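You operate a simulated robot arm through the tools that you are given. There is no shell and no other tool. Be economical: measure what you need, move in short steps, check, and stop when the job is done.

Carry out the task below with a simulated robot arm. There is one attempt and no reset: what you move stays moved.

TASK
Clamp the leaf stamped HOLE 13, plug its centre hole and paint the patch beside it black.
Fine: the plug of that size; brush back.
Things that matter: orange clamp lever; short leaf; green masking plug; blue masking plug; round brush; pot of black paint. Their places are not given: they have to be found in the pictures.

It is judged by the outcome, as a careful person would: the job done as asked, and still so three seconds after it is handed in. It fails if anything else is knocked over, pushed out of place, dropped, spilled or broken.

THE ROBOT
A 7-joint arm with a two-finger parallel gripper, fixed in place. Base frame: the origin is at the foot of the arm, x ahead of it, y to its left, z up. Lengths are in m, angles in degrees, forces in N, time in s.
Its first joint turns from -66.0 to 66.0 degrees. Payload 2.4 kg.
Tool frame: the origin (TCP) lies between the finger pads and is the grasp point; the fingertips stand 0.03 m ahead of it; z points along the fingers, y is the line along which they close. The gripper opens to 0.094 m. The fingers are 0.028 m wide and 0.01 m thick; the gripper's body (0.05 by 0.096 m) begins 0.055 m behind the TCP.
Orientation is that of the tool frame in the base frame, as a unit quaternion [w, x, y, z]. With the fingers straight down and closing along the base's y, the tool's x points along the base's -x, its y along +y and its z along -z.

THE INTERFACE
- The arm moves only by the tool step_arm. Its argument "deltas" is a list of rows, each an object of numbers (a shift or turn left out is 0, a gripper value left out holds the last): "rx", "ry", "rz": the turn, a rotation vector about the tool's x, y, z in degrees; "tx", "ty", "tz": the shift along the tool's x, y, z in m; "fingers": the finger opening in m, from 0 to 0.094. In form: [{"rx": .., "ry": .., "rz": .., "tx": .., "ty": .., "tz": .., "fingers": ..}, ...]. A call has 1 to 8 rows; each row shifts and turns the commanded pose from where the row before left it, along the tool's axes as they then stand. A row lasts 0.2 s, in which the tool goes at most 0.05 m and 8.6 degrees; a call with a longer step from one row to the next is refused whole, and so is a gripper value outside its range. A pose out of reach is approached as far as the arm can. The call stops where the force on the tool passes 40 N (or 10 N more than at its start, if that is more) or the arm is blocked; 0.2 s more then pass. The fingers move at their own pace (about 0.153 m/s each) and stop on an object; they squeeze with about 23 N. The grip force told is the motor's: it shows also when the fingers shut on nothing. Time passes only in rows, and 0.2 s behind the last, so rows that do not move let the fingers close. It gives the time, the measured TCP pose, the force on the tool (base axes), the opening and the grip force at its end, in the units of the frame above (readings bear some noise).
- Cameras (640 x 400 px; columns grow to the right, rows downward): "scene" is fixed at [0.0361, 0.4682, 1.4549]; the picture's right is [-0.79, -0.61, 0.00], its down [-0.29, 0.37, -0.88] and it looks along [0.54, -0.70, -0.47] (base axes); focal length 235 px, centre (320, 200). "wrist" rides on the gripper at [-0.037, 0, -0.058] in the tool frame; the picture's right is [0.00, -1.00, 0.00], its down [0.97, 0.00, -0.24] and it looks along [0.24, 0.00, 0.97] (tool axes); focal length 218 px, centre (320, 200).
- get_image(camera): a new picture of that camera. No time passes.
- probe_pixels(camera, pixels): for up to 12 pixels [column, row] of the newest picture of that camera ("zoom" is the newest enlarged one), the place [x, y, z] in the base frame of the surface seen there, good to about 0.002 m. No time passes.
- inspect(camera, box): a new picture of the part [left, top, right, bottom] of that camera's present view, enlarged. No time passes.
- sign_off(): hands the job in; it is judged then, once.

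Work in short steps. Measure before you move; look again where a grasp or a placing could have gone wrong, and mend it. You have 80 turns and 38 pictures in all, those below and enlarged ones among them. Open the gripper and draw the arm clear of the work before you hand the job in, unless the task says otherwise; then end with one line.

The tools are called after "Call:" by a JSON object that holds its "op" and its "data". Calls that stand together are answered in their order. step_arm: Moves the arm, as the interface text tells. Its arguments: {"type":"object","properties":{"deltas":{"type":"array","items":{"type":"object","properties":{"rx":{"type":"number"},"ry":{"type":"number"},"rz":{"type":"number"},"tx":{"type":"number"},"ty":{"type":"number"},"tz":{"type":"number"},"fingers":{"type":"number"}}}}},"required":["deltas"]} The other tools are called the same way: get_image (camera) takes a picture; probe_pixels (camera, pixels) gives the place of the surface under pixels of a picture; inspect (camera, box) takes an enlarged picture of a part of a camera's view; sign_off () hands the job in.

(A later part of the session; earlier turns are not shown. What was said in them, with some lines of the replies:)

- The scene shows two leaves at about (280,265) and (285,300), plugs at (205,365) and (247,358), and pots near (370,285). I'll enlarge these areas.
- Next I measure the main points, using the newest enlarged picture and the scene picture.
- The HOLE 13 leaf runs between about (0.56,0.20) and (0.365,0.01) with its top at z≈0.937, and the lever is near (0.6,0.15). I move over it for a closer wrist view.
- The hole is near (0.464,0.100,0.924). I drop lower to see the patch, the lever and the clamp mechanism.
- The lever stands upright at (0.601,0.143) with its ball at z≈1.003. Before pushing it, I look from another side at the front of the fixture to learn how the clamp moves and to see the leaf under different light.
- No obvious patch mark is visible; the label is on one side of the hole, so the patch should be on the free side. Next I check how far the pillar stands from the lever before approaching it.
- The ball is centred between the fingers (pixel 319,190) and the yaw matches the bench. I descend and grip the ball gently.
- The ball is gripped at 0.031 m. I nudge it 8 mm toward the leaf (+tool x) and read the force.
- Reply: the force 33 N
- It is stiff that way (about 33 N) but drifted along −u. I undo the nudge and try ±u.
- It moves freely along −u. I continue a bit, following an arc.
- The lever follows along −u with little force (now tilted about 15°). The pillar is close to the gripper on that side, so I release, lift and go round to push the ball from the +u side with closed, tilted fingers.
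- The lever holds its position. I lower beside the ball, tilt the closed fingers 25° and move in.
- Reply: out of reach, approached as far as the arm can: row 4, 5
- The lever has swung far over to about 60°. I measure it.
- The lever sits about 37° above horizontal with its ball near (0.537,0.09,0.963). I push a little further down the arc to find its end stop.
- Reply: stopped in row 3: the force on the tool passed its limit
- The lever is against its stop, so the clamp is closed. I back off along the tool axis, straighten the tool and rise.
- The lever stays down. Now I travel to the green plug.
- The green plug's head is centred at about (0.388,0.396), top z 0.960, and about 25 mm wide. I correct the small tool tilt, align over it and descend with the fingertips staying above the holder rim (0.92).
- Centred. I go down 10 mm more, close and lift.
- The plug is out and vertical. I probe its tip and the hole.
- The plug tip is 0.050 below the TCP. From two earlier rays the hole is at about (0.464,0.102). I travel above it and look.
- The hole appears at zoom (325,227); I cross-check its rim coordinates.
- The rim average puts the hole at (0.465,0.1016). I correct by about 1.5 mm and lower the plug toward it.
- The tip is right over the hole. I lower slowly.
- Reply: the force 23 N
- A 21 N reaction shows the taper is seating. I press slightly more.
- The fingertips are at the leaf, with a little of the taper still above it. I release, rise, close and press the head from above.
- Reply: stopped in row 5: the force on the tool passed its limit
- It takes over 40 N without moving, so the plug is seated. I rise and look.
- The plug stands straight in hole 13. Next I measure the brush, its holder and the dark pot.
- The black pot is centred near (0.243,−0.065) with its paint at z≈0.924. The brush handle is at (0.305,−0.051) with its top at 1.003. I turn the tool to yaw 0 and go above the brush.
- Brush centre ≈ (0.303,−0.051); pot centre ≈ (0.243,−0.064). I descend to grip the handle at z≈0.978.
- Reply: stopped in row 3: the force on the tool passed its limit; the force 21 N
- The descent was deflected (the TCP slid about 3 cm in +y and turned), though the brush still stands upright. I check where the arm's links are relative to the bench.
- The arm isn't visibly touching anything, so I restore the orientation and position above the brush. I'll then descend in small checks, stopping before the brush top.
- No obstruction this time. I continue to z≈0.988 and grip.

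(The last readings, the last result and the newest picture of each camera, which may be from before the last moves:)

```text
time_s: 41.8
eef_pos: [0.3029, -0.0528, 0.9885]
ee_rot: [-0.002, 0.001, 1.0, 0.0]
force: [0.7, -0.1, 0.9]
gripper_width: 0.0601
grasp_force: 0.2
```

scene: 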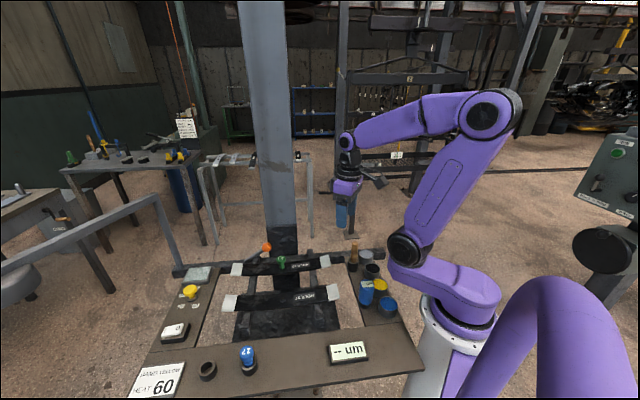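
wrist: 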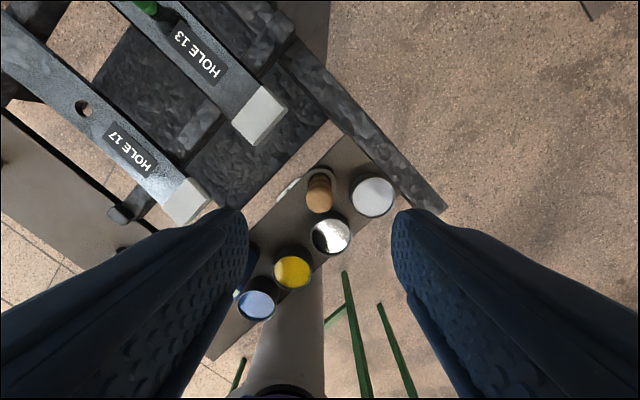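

Call:
{"op": "step_arm", "data": {"deltas": [{"ty": 0.0015, "fingers": 0.0}, {"fingers": 0.0}, {"fingers": 0.0}, {}]}}

Call:
{"op": "step_arm", "data": {"deltas": [{"tz": -0.01}, {"tz": -0.015}, {"tz": -0.015}, {"tz": -0.015}, {"tz": -0.015}, {}]}}

```text
time_s: 42.8
eef_pos: [0.3034, -0.051, 0.9895]
ee_rot: [-0.002, 0.0, 1.0, 0.0]
force: [0.3, 0.4, 0.2]
gripper_width: 0.0195
grasp_force: 23.1
```

```text
time_s: 44.1
eef_pos: [0.3029, -0.0491, 1.0584]
ee_rot: [-0.001, 0.001, 1.0, 0.0]
force: [1.1, -0.1, -0.6]
gripper_width: 0.0197
grasp_force: 22.9
```

The brush is held. I take one enlarged picture to locate its tip.

Call:
{"op": "inspect", "data": {"camera": "scene", "box": [310, 200, 410, 280]}}

```text
5.00 times, centred on (360, 240) of scene
```

zoom: 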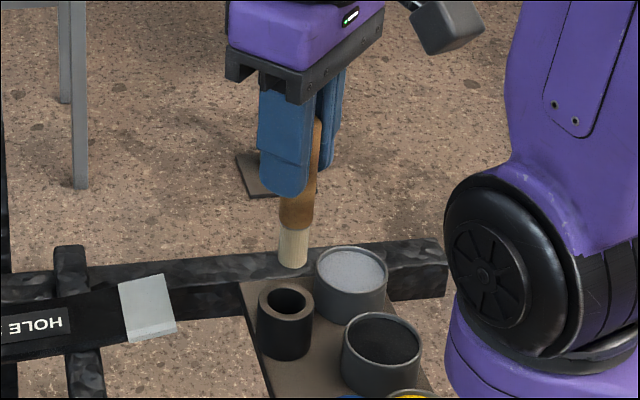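

Call:
{"op": "probe_pixels", "data": {"camera": "zoom", "pixels": [[292, 266], [293, 245], [296, 215], [285, 300], [383, 340], [380, 370], [384, 315], [345, 338], [418, 350], [284, 285], [308, 302], [262, 296]]}}

```text
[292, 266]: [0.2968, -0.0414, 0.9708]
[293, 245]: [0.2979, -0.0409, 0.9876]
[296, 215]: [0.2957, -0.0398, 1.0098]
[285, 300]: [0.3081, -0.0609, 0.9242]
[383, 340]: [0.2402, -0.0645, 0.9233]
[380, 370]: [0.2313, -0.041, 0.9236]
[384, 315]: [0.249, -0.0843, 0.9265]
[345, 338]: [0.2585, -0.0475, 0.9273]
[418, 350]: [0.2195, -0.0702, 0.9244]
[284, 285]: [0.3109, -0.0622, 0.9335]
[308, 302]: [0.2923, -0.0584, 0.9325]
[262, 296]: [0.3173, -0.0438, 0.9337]
```

The brush tip is 0.088 below the TCP. I move slowly over the dark pot at (0.242,−0.064).

Call:
{"op": "step_arm", "data": {"deltas": [{"tx": 0.012, "ty": -0.003}, {"tx": 0.012, "ty": -0.003}, {"tx": 0.012, "ty": -0.003}, {"tx": 0.012, "ty": -0.003}, {"tx": 0.012, "ty": -0.003}, {}]}}

```text
time_s: 45.5
eef_pos: [0.244, -0.0658, 1.0572]
ee_rot: [-0.002, -0.001, 1.0, 0.0]
force: [-0.1, -0.1, 0.3]
gripper_width: 0.0197
grasp_force: 23.2
```

Call:
{"op": "step_arm", "data": {"deltas": [{"tz": 0.01, "tx": 0.001, "ty": 0.0015}, {"tz": 0.01}, {"tz": 0.01}, {"tz": 0.01}, {}]}}

```text
time_s: 46.8
eef_pos: [0.2438, -0.0633, 1.0189]
ee_rot: [-0.002, 0.0, 1.0, 0.0]
force: [0.8, -0.3, 0.1]
gripper_width: 0.0196
grasp_force: 23.6
```

Call:
{"op": "step_arm", "data": {"deltas": [{"tz": 0.006}, {"tz": 0.006}, {"tz": 0.006}, {"tx": 0.002}, {"tx": -0.002}, {}]}}

```text
time_s: 47.4
eef_pos: [0.243, -0.0647, 1.0089]
ee_rot: [-0.001, -0.001, 1.0, -0.001]
force: [-3.2, 2.7, 16.5]
gripper_width: 0.0195
grasp_force: 22.9
stopped in row 3: the force on the tool passed its limit (the readings are from after the stop); the commanded pose is now the measured one
```

The brush met the paint surface (tip ≈0.921). I lift slowly and carry it to the leaf, above the area on the free side of the plug.

Call:
{"op": "step_arm", "data": {"deltas": [{}, {"tz": -0.01}, {"tz": -0.015}, {"tz": -0.015}, {"tz": -0.015}, {"tz": -0.015}, {}]}}

Call:
{"op": "step_arm", "data": {"deltas": [{"tx": -0.0304, "ty": 0.0236}, {"tx": -0.0304, "ty": 0.0236}, {"tx": -0.0304, "ty": 0.0236}, {"tx": -0.0304, "ty": 0.0236}, {"tx": -0.0304, "ty": 0.0236}, {"tx": -0.0304, "ty": 0.0236}, {"tx": -0.0304, "ty": 0.0236}, {"tx": -0.0304, "ty": 0.0236}]}}

Call:
{"op": "inspect", "data": {"camera": "scene", "box": [235, 220, 335, 283]}}

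```text
time_s: 49.0
eef_pos: [0.2441, -0.0638, 1.0791]
ee_rot: [-0.001, 0.0, 1.0, -0.002]
force: [-0.3, 0.1, -1.0]
gripper_width: 0.0194
grasp_force: 22.7
```

```text
time_s: 50.8
eef_pos: [0.4877, 0.1241, 1.0756]
ee_rot: [0.0, 0.0, 1.0, -0.001]
force: [0.3, -0.7, -0.6]
gripper_width: 0.0198
grasp_force: 23.0
```

```text
6.35 times, centred on (285, 252) of scene
```

zoom: 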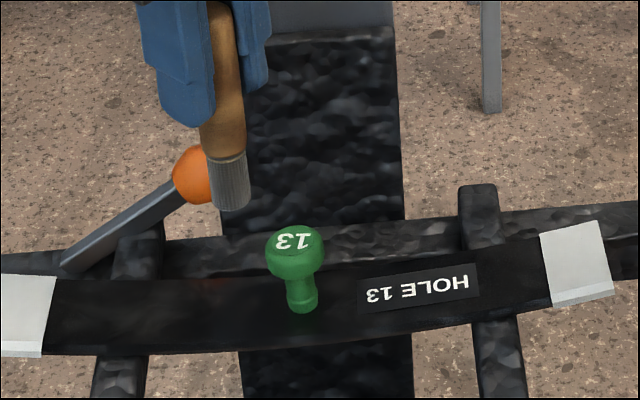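

The bristles have turned dark, so they are loaded. I probe the tip and the leaf surface beside the plug.

Call:
{"op": "probe_pixels", "data": {"camera": "zoom", "pixels": [[232, 208], [230, 185], [220, 310], [180, 310], [140, 310], [100, 315], [250, 310], [200, 282], [200, 348], [296, 258], [302, 308]]}}

```text
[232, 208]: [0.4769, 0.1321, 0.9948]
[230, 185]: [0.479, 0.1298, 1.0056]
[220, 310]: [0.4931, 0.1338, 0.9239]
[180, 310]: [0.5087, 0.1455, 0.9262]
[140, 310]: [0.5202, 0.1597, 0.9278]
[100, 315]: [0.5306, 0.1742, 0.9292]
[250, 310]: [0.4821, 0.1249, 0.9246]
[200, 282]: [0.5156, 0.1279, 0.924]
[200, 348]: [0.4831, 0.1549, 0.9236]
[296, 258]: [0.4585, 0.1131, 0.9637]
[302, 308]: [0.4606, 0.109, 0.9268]
```

Call:
{"op": "step_arm", "data": {"deltas": [{"tz": 0.02}, {"tz": 0.02}, {"tz": 0.015}, {"tz": 0.008}, {"tz": 0.003}, {"tz": 0.003}, {}]}}

```text
time_s: 52.4
eef_pos: [0.4875, 0.1242, 1.0086]
ee_rot: [0.0, 0.0, 1.0, -0.002]
force: [-1.5, -1.0, 8.4]
gripper_width: 0.0197
grasp_force: 22.7
```

Light contact at 8 N. I brush to and fro along the leaf in three lanes, keeping off the plug.

Call:
{"op": "step_arm", "data": {"deltas": [{"tx": -0.0064, "ty": -0.0063}, {"tx": -0.0063, "ty": 0.0064, "tz": -0.0004}, {"tx": -0.0063, "ty": 0.0064, "tz": -0.0004}, {"tx": -0.0063, "ty": 0.0064, "tz": -0.0004}, {"tx": -0.0063, "ty": 0.0064, "tz": -0.0004}, {"tx": 0.0064, "ty": 0.0063}]}}

Call:
{"op": "step_arm", "data": {"deltas": [{"tx": 0.0063, "ty": -0.0064, "tz": 0.0004}, {"tx": 0.0063, "ty": -0.0064, "tz": 0.0004}, {"tx": 0.0063, "ty": -0.0064, "tz": 0.0004}, {"tx": 0.0063, "ty": -0.0064, "tz": 0.0004}, {"tx": 0.0064, "ty": 0.0063}]}}

Call:
{"op": "step_arm", "data": {"deltas": [{"tx": -0.0063, "ty": 0.0064, "tz": -0.0004}, {"tx": -0.0063, "ty": 0.0064, "tz": -0.0004}, {"tx": -0.0063, "ty": 0.0064, "tz": -0.0004}, {"tx": -0.0063, "ty": 0.0064, "tz": -0.0004}, {"tx": -0.0064, "ty": -0.0063}, {"tx": 0.0063, "ty": -0.0064, "tz": 0.0004}]}}

```text
time_s: 53.8
eef_pos: [0.513, 0.1509, 1.0107]
ee_rot: [0.005, -0.001, 1.0, 0.001]
force: [6.6, -5.7, 22.5]
gripper_width: 0.0198
grasp_force: 23.2
```

```text
time_s: 55.0
eef_pos: [0.4803, 0.1283, 1.0082]
ee_rot: [-0.001, 0.001, 1.0, -0.003]
force: [4.3, -7.3, 15.7]
gripper_width: 0.0195
grasp_force: 22.9
```

```text
time_s: 56.4
eef_pos: [0.5071, 0.1447, 1.0081]
ee_rot: [0.001, -0.001, 1.0, -0.001]
force: [0.7, 1.0, 5.9]
gripper_width: 0.0199
grasp_force: 23.0
```

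I lift, shift back a little to unblock the view, and use the last picture to check the paint.

Call:
{"op": "step_arm", "data": {"deltas": [{"tz": -0.02}, {"tz": -0.025}, {"tz": -0.025}, {"tx": 0.02}, {"tx": 0.015}, {}]}}

Call:
{"op": "inspect", "data": {"camera": "wrist", "box": [220, 80, 420, 205]}}

```text
time_s: 57.8
eef_pos: [0.4704, 0.1429, 1.079]
ee_rot: [-0.001, -0.001, 1.0, -0.002]
force: [-0.5, 0.5, -0.6]
gripper_width: 0.0199
grasp_force: 23.0
```

```text
3.20 times, centred on (320, 142) of wrist
```

zoom: 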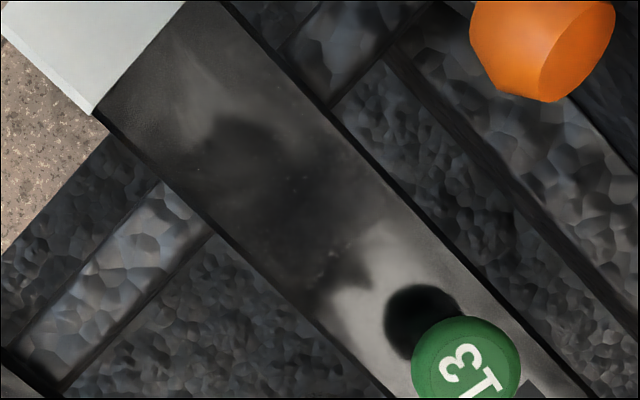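

A dark area now covers zoom (190–370, 120–300). I measure its extent.

Call:
{"op": "probe_pixels", "data": {"camera": "zoom", "pixels": [[365, 285], [325, 305], [340, 265], [380, 230], [280, 190], [220, 125], [190, 150], [300, 130], [160, 90], [400, 310], [350, 320], [395, 250]]}}

```text
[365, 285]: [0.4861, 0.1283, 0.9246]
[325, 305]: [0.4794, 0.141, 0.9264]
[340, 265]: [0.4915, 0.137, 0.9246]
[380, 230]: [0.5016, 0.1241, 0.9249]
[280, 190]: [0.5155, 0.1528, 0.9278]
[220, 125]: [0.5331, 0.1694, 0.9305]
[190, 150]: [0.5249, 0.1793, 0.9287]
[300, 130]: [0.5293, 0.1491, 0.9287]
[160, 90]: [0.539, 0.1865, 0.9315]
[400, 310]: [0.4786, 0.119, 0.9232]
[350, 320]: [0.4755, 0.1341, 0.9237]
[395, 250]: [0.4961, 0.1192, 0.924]
```

Dark reflections make it hard to tell how far the paint reaches. I can't take more pictures, so I add a second pass extending the coverage to u≈0.495, just short of the white end. I start at the far end.

Call:
{"op": "step_arm", "data": {"deltas": [{"tx": -0.0326, "ty": 0.0144}, {"tx": -0.0326, "ty": 0.0143}, {"tz": 0.03}, {"tz": 0.02}, {"tz": 0.01}, {"tz": 0.004}, {"tz": 0.003}, {}]}}

```text
time_s: 59.6
eef_pos: [0.5365, 0.1726, 1.0129]
ee_rot: [0.0, 0.0, 1.0, -0.001]
force: [-1.7, -0.5, 9.1]
gripper_width: 0.0198
grasp_force: 23.2
```

Call:
{"op": "step_arm", "data": {"deltas": [{"tx": 0.0061, "ty": -0.0062, "tz": 0.0008}, {"tx": 0.0061, "ty": -0.0062, "tz": 0.0008}, {"tx": 0.0061, "ty": -0.0062, "tz": 0.0008}, {"tx": 0.0061, "ty": -0.0062, "tz": 0.0008}, {"tx": 0.0061, "ty": -0.0062, "tz": 0.0006}, {"tx": 0.0061, "ty": -0.0062, "tz": 0.0006}, {"tx": 0.0061, "ty": -0.0062, "tz": 0.0006}, {"tx": 0.0061, "ty": -0.0062, "tz": 0.0006}]}}

Call:
{"op": "step_arm", "data": {"deltas": [{"tx": -0.0071, "ty": -0.007}, {"tx": -0.0061, "ty": 0.0062, "tz": -0.0006}, {"tx": -0.0061, "ty": 0.0062, "tz": -0.0006}, {"tx": -0.0061, "ty": 0.0062, "tz": -0.0006}, {"tx": -0.0061, "ty": 0.0062, "tz": -0.0008}, {"tx": -0.0061, "ty": 0.0062, "tz": -0.0008}, {"tx": -0.0061, "ty": 0.0062, "tz": -0.0008}, {"tx": -0.0061, "ty": 0.0062, "tz": -0.0008}]}}

Call:
{"op": "step_arm", "data": {"deltas": [{"tx": 0.0071, "ty": 0.007}, {"tx": 0.0071, "ty": 0.007}, {"tx": 0.0061, "ty": -0.0062, "tz": 0.0008}, {"tx": 0.0061, "ty": -0.0062, "tz": 0.0008}, {"tx": 0.0061, "ty": -0.0062, "tz": 0.0008}, {"tx": 0.0061, "ty": -0.0062, "tz": 0.0006}, {"tx": 0.0061, "ty": -0.0062, "tz": 0.0006}, {"tx": 0.0061, "ty": -0.0062, "tz": 0.0006}]}}

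```text
time_s: 61.4
eef_pos: [0.4881, 0.1223, 1.0058]
ee_rot: [0.0, 0.0, 1.0, 0.0]
force: [1.7, 1.4, 1.7]
gripper_width: 0.0198
grasp_force: 23.2
```

```text
time_s: 63.2
eef_pos: [0.5372, 0.1592, 1.0124]
ee_rot: [-0.001, -0.001, 1.0, -0.002]
force: [-1.3, -0.6, 0.9]
gripper_width: 0.02
grasp_force: 23.1
```

```text
time_s: 65.0
eef_pos: [0.4857, 0.1359, 1.0075]
ee_rot: [0.0, 0.0, 1.0, -0.001]
force: [0.3, -0.8, -1.1]
gripper_width: 0.0197
grasp_force: 22.9
```

Contact force faded (the brush slid slightly up in the grip). I lower 3 mm and repeat both outer lanes and the centre.

Call:
{"op": "step_arm", "data": {"deltas": [{"tz": 0.002}, {"tz": 0.0015}, {"tx": -0.0061, "ty": 0.0062, "tz": -0.0006}, {"tx": -0.0061, "ty": 0.0062, "tz": -0.0006}, {"tx": -0.0061, "ty": 0.0062, "tz": -0.0006}, {"tx": -0.0061, "ty": 0.0062, "tz": -0.0008}, {"tx": -0.0061, "ty": 0.0062, "tz": -0.0008}]}}

Call:
{"op": "step_arm", "data": {"deltas": [{"tx": -0.0071, "ty": -0.007}, {"tx": -0.0071, "ty": -0.007}, {"tx": 0.0061, "ty": -0.0062, "tz": 0.0008}, {"tx": 0.0061, "ty": -0.0062, "tz": 0.0008}, {"tx": 0.0061, "ty": -0.0062, "tz": 0.0006}, {"tx": 0.0061, "ty": -0.0062, "tz": 0.0006}, {"tx": 0.0061, "ty": -0.0062, "tz": 0.0006}, {}]}}

Call:
{"op": "step_arm", "data": {"deltas": [{"tx": 0.0071, "ty": 0.007}, {"tx": -0.0061, "ty": 0.0062, "tz": -0.0004}, {"tx": -0.0061, "ty": 0.0062, "tz": -0.0006}, {"tx": -0.0061, "ty": 0.0062, "tz": -0.0006}, {"tx": -0.0061, "ty": 0.0062, "tz": -0.0008}, {}]}}

```text
time_s: 66.6
eef_pos: [0.5164, 0.1679, 1.0062]
ee_rot: [-0.001, -0.001, 1.0, -0.001]
force: [-4.6, -4.6, 14.8]
gripper_width: 0.02
grasp_force: 23.0
```

```text
time_s: 68.4
eef_pos: [0.5, 0.1216, 1.0046]
ee_rot: [0.0, -0.001, 1.0, -0.001]
force: [1.1, 1.7, 7.7]
gripper_width: 0.0196
grasp_force: 22.7
```

```text
time_s: 69.8
eef_pos: [0.5182, 0.1536, 1.0085]
ee_rot: [0.0, 0.0, 1.0, -0.002]
force: [-3.5, -4.2, 13.6]
gripper_width: 0.0199
grasp_force: 22.7
```

The patch area has been brushed again with firm contact. Now I lift and carry the brush back above its holder.

Call:
{"op": "step_arm", "data": {"deltas": [{"tz": -0.02}, {"tz": -0.03}, {"tz": -0.03}, {"tx": 0.0214, "ty": -0.0205}, {"tx": 0.0214, "ty": -0.0205}, {"tx": 0.0214, "ty": -0.0205}, {"tx": 0.0214, "ty": -0.0205}, {"tx": 0.0214, "ty": -0.0205}]}}

Call:
{"op": "step_arm", "data": {"deltas": [{"tx": 0.0214, "ty": -0.0205}, {"tx": 0.0214, "ty": -0.0205}, {"tx": 0.0214, "ty": -0.0205}, {"tx": 0.0214, "ty": -0.0205}, {"tx": 0.0214, "ty": -0.0205}, {}, {}]}}

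```text
time_s: 71.6
eef_pos: [0.411, 0.0512, 1.0866]
ee_rot: [-0.001, -0.001, 1.0, -0.002]
force: [0.0, 0.1, -0.4]
gripper_width: 0.0201
grasp_force: 23.1
```

```text
time_s: 73.2
eef_pos: [0.3036, -0.0518, 1.0877]
ee_rot: [-0.001, -0.001, 1.0, -0.002]
force: [-0.9, 0.0, -0.4]
gripper_width: 0.0199
grasp_force: 22.5
```

I lower slowly toward the holder.

Call:
{"op": "step_arm", "data": {"deltas": [{"tz": 0.015, "ty": 0.0006}, {"tz": 0.015}, {"tz": 0.012}, {"tz": 0.01}, {"tz": 0.008}, {}]}}

```text
time_s: 74.6
eef_pos: [0.3072, -0.0506, 1.0316]
ee_rot: [-0.001, -0.001, 1.0, -0.001]
force: [0.7, -0.8, 0.4]
gripper_width: 0.0198
grasp_force: 23.6
out of reach, approached as far as the arm can: row 4
```

Call:
{"op": "step_arm", "data": {"deltas": [{"tx": 0.0}, {}]}}

```text
time_s: 75.2
eef_pos: [0.3072, -0.0504, 1.0329]
ee_rot: [0.0, -0.001, 1.0, -0.001]
force: [0.4, -0.9, -0.6]
gripper_width: 0.0203
grasp_force: 23.1
```

Call:
{"op": "step_arm", "data": {"deltas": [{"tx": 0.003}, {"tz": 0.003}, {"tz": 0.003}, {}]}}

```text
time_s: 76.2
eef_pos: [0.3046, -0.0513, 1.0266]
ee_rot: [-0.001, -0.001, 1.0, -0.002]
force: [0.4, 0.9, 0.2]
gripper_width: 0.0199
grasp_force: 22.6
```

Call:
{"op": "step_arm", "data": {"deltas": [{"tz": 0.004, "tx": 0.0004}, {"tz": 0.004}, {"tz": 0.004}, {"tz": 0.004}, {}]}}

```text
time_s: 77.4
eef_pos: [0.3049, -0.0519, 1.0109]
ee_rot: [0.001, -0.001, 1.0, -0.002]
force: [-1.4, 2.9, 31.7]
gripper_width: 0.0201
grasp_force: 23.1
```

There is 32 N at the rim, so the tip is catching. I lift 10 mm, shift slightly and retry.

Call:
{"op": "step_arm", "data": {"deltas": [{"tz": -0.006}, {"tz": -0.006}, {"ty": 0.0015, "tx": 0.001}, {}]}}

Call:
{"op": "step_arm", "data": {"deltas": [{"tz": 0.004}, {"tz": 0.003}, {"tz": 0.003}, {}]}}

```text
time_s: 78.4
eef_pos: [0.3026, -0.0494, 1.0239]
ee_rot: [-0.001, -0.002, 1.0, -0.002]
force: [-0.2, 0.4, 0.0]
gripper_width: 0.02
grasp_force: 22.7
```

```text
time_s: 79.4
eef_pos: [0.3017, -0.0493, 1.0122]
ee_rot: [0.001, -0.002, 1.0, -0.001]
force: [-0.7, -0.4, -0.2]
gripper_width: 0.0197
grasp_force: 22.6
```

Call:
{"op": "step_arm", "data": {"deltas": [{"tz": 0.003}, {"tz": 0.003}, {}]}}

```text
time_s: 80.2
eef_pos: [0.3053, -0.0498, 1.0079]
ee_rot: [0.003, 0.0, 1.0, -0.003]
force: [6.5, 2.3, 33.6]
gripper_width: 0.0197
grasp_force: 23.2
```

The lateral forces suggest the centre lies between the two tries, near (0.3055,−0.050). I lift and read.

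Call:
{"op": "step_arm", "data": {"deltas": [{"tz": -0.006}, {"tz": -0.006}, {"tx": -0.0025, "ty": -0.0007}, {}, {}]}}

```text
time_s: 81.4
eef_pos: [0.3049, -0.0508, 1.0191]
ee_rot: [-0.001, 0.0, 1.0, -0.002]
force: [0.4, 0.3, -0.6]
gripper_width: 0.02
grasp_force: 22.7
```

Call:
{"op": "step_arm", "data": {"deltas": [{"tz": 0.004}, {"tz": 0.004}, {"tz": 0.003}, {"tz": 0.003}, {}]}}

```text
time_s: 82.6
eef_pos: [0.3052, -0.0497, 1.0066]
ee_rot: [0.002, -0.001, 1.0, -0.004]
force: [2.1, 2.1, 32.5]
gripper_width: 0.0199
grasp_force: 22.6
```

The brush still catches, and the lateral forces consistently point to +y. I ease off and try 3 mm further in +y under light load.

Call:
{"op": "step_arm", "data": {"deltas": [{"tz": -0.004}, {"ty": 0.003, "tx": -0.0005}, {"tz": 0.002}, {"tz": 0.002}, {}]}}

```text
time_s: 83.8
eef_pos: [0.306, -0.0466, 1.0057]
ee_rot: [0.002, 0.0, 1.0, -0.002]
force: [-0.8, 0.4, 30.1]
gripper_width: 0.0201
grasp_force: 23.1
```

I check whether probing the scene still returns current surfaces.

Call:
{"op": "probe_pixels", "data": {"camera": "scene", "pixels": [[354, 241], [354, 245], [354, 250], [353, 255], [353, 259], [353, 262], [352, 266], [348, 262], [358, 262], [350, 235], [345, 230], [353, 258]]}}

```text
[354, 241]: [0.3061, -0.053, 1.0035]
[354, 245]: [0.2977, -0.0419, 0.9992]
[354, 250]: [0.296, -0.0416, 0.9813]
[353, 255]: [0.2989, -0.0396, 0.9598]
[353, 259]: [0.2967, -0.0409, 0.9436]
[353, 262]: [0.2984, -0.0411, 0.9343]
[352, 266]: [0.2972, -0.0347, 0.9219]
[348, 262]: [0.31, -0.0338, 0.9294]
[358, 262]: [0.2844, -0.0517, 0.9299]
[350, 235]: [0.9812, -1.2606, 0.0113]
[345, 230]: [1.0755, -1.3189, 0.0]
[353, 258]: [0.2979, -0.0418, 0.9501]
```

Those values are from the old picture, but they refine the holder centre to about (0.3045,−0.050). The strokes probably tilted the brush so its tip trails toward −x, so I try further +x.

Call:
{"op": "step_arm", "data": {"deltas": [{"tz": -0.006}, {"ty": -0.0034, "tx": -0.003}, {"tz": 0.003}, {"tz": 0.003}, {}]}}

```text
time_s: 85.0
eef_pos: [0.308, -0.0505, 1.0062]
ee_rot: [0.0, -0.001, 1.0, -0.003]
force: [-1.1, 0.5, 14.2]
gripper_width: 0.0196
grasp_force: 23.1
```

Force is lower here (14 N). I move another 3 mm in +x at this height.

Call:
{"op": "step_arm", "data": {"deltas": [{"tz": -0.002}, {"tx": -0.003}, {"tz": 0.002}, {"tz": 0.002}, {}]}}

```text
time_s: 86.2
eef_pos: [0.3135, -0.0513, 1.0039]
ee_rot: [0.002, 0.0, 1.0, -0.002]
force: [2.0, -1.6, 30.9]
gripper_width: 0.0197
grasp_force: 23.5
```

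The last wrist picture didn't show the brush where a straight one would be, so its tip leans toward −x by at least 9 mm. I lift, tilt the tool −8° about y to bring the brush upright, and go back to x≈0.305.

Call:
{"op": "step_arm", "data": {"deltas": [{"tz": -0.01}, {"tz": -0.008}, {"ry": -4.0}, {"ry": -4.0}, {"tx": 0.0069, "ty": 0.001}, {}]}}

```text
time_s: 87.6
eef_pos: [0.3046, -0.0494, 1.0199]
ee_rot: [0.069, -0.001, 0.998, -0.001]
force: [0.1, 0.5, 0.1]
gripper_width: 0.0199
grasp_force: 22.6
```

Call:
{"op": "step_arm", "data": {"deltas": [{"tz": 0.004, "tx": 0.0006}, {"tz": 0.004, "tx": 0.0006}, {"tz": 0.004, "tx": 0.0006}, {"tz": 0.003, "tx": 0.0004}, {}]}}

```text
time_s: 88.8
eef_pos: [0.305, -0.0491, 1.0057]
ee_rot: [0.071, -0.001, 0.997, -0.002]
force: [-3.9, 2.4, 29.8]
gripper_width: 0.02
grasp_force: 22.8
```

Still catching, now with a −x reaction; I lift a little and move 3.5 mm toward −x.

Call:
{"op": "step_arm", "data": {"deltas": [{"tz": -0.005, "tx": -0.0007}, {"tx": 0.0035, "tz": -0.0005, "ty": -0.001}, {"tz": 0.003, "tx": 0.0004}, {"tz": 0.003, "tx": 0.0004}, {}]}}

```text
time_s: 90.0
eef_pos: [0.3022, -0.0494, 1.0056]
ee_rot: [0.071, -0.001, 0.997, -0.003]
force: [1.4, 6.9, 36.2]
gripper_width: 0.0202
grasp_force: 22.8
```

To save turns I run a gentle grid of light touches toward +x: lift 8 mm, shift 3 mm, touch. A low force will show where the tip drops into the holder.

Call:
{"op": "step_arm", "data": {"deltas": [{"tz": -0.0099, "tx": -0.0014}, {"tx": -0.006, "tz": 0.0008, "ty": -0.0008}, {"tz": 0.004, "tx": 0.0006}, {"tz": 0.004, "tx": 0.0006}, {}]}}

Call:
{"op": "step_arm", "data": {"deltas": [{"tz": -0.0079, "tx": -0.0011}, {"tx": -0.003, "tz": 0.0004}, {"tz": 0.004, "tx": 0.0006}, {"tz": 0.004, "tx": 0.0006}, {}]}}

Call:
{"op": "step_arm", "data": {"deltas": [{"tz": -0.0079, "tx": -0.0011}, {"tx": -0.003, "tz": 0.0004}, {"tz": 0.004, "tx": 0.0006}, {"tz": 0.004, "tx": 0.0006}, {}]}}

Call:
{"op": "step_arm", "data": {"deltas": [{"tz": -0.0079, "tx": -0.0011}, {"tx": -0.003, "tz": 0.0004}, {"tz": 0.004, "tx": 0.0006}, {"tz": 0.004, "tx": 0.0006}, {}]}}

Call:
{"op": "step_arm", "data": {"deltas": [{"tz": -0.0079, "tx": -0.0011}, {"tx": -0.003, "tz": 0.0004}, {"tz": 0.004, "tx": 0.0006}, {"tz": 0.004, "tx": 0.0006}, {}]}}

Call:
{"op": "step_arm", "data": {"deltas": [{"tz": -0.0079, "tx": -0.0011}, {"tx": -0.003, "tz": 0.0004}, {"tz": 0.004, "tx": 0.0006}, {"tz": 0.004, "tx": 0.0006}, {}]}}

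```text
time_s: 91.2
eef_pos: [0.3073, -0.0517, 1.0057]
ee_rot: [0.069, -0.001, 0.998, -0.001]
force: [0.3, -0.5, -0.5]
gripper_width: 0.0201
grasp_force: 23.6
```

```text
time_s: 92.4
eef_pos: [0.3103, -0.0507, 1.0073]
ee_rot: [0.069, 0.0, 0.998, -0.002]
force: [-1.0, 0.3, -0.4]
gripper_width: 0.02
grasp_force: 22.6
```

```text
time_s: 93.6
eef_pos: [0.314, -0.0507, 1.0064]
ee_rot: [0.069, -0.001, 0.998, -0.002]
force: [-0.6, 0.1, -0.1]
gripper_width: 0.0201
grasp_force: 23.2
```

```text
time_s: 94.8
eef_pos: [0.3163, -0.0505, 1.0061]
ee_rot: [0.069, 0.0, 0.998, -0.002]
force: [-0.9, -0.8, -1.2]
gripper_width: 0.0201
grasp_force: 23.0
```

```text
time_s: 96.0
eef_pos: [0.3201, -0.0517, 1.0059]
ee_rot: [0.07, 0.0, 0.998, -0.001]
force: [-4.6, 2.3, 24.0]
gripper_width: 0.0201
grasp_force: 23.0
```

```text
time_s: 97.2
eef_pos: [0.3218, -0.0516, 1.0051]
ee_rot: [0.07, -0.001, 0.998, -0.002]
force: [-2.9, 1.6, 17.1]
gripper_width: 0.02
grasp_force: 23.3
```

The tip drops in between x≈0.307 and 0.316 (zero force) and touches at 0.305 and 0.320, so the centre is about 0.312. I go there and insert.

Call:
{"op": "step_arm", "data": {"deltas": [{"tz": -0.0079, "tx": -0.0011}, {"tx": 0.0093, "tz": -0.0013}, {"tz": 0.004, "tx": 0.0006}, {"tz": 0.004, "tx": 0.0006}, {"tz": 0.004, "tx": 0.0006}, {"tz": 0.004, "tx": 0.0006}, {}]}}

Call:
{"op": "step_arm", "data": {"deltas": [{"tz": 0.004, "tx": 0.0006}, {"tz": 0.004, "tx": 0.0006}, {}]}}

```text
time_s: 98.8
eef_pos: [0.3132, -0.0516, 0.9981]
ee_rot: [0.071, -0.001, 0.997, -0.002]
force: [-0.4, 0.4, 0.1]
gripper_width: 0.02
grasp_force: 23.0
```

```text
time_s: 99.6
eef_pos: [0.3125, -0.0508, 0.9884]
ee_rot: [0.069, 0.0, 0.998, -0.001]
force: [-0.1, 0.8, -1.2]
gripper_width: 0.0201
grasp_force: 23.0
5 turns are left
```

It is inside the holder with no force. I lower further to the floor.

Call:
{"op": "step_arm", "data": {"deltas": [{"tz": 0.003, "tx": 0.0004}, {"tz": 0.003, "tx": 0.0004}, {"tz": 0.003, "tx": 0.0004}, {"tz": 0.002, "tx": 0.0003}, {}]}}

```text
time_s: 100.8
eef_pos: [0.3129, -0.052, 0.9784]
ee_rot: [0.069, -0.001, 0.998, -0.001]
force: [-0.5, -0.3, -0.4]
gripper_width: 0.0202
grasp_force: 22.7
4 turns are left
```

No contact yet. I lower 7 mm more, still above the rim with the fingertips, and let go.

Call:
{"op": "step_arm", "data": {"deltas": [{"tz": 0.003, "tx": 0.0004}, {"tz": 0.002, "tx": 0.0003}, {"tz": 0.002, "tx": 0.0003}, {}]}}

Call:
{"op": "step_arm", "data": {"deltas": [{"fingers": 0.04}, {"fingers": 0.06}, {"fingers": 0.06}, {}]}}

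Call:
{"op": "step_arm", "data": {"deltas": [{"tz": -0.01}, {"tz": -0.015}, {"tz": -0.02}, {"tz": -0.02}, {"tz": -0.02}, {"tz": -0.02}, {}]}}

```text
time_s: 101.4
eef_pos: [0.3117, -0.0514, 0.9753]
ee_rot: [0.071, -0.001, 0.998, -0.001]
force: [-3.8, 2.3, 17.1]
gripper_width: 0.0204
grasp_force: 22.4
stopped in row 2: the force on the tool passed its limit (the readings are from after the stop); the commanded pose is now the measured one
```

```text
time_s: 102.4
eef_pos: [0.3129, -0.0512, 0.9744]
ee_rot: [0.069, 0.0, 0.998, -0.001]
force: [0.9, 0.5, -0.2]
gripper_width: 0.06
grasp_force: 0.0
```

```text
time_s: 104.0
eef_pos: [0.2984, -0.0516, 1.0786]
ee_rot: [0.07, -0.001, 0.998, -0.001]
force: [0.5, -0.9, -0.2]
gripper_width: 0.0602
grasp_force: 0.1
3 turns are left
```

The brush reached the holder floor (contact at z≈0.975), was released, and the gripper withdrew with no load. I raise the arm clear, let things settle, and hand in.

Call:
{"op": "step_arm", "data": {"deltas": [{"tz": -0.03, "fingers": 0.09}, {"tz": -0.03}, {"tz": -0.03}, {}, {}, {}]}}

Call:
{"op": "sign_off", "data": {}}

```text
time_s: 105.4
eef_pos: [0.2864, -0.0499, 1.1684]
ee_rot: [0.069, -0.001, 0.998, -0.002]
force: [-0.4, 0.5, -0.2]
gripper_width: 0.09
grasp_force: 0.0
```

```text
The job is handed in.
```

The HOLE 13 leaf is clamped, its hole holds the green 13 plug, and the area beside it was brushed with black, but I couldn't see a marked patch or confirm the paint through the reflections; the brush went back in its holder by feel, with no picture afterwards.
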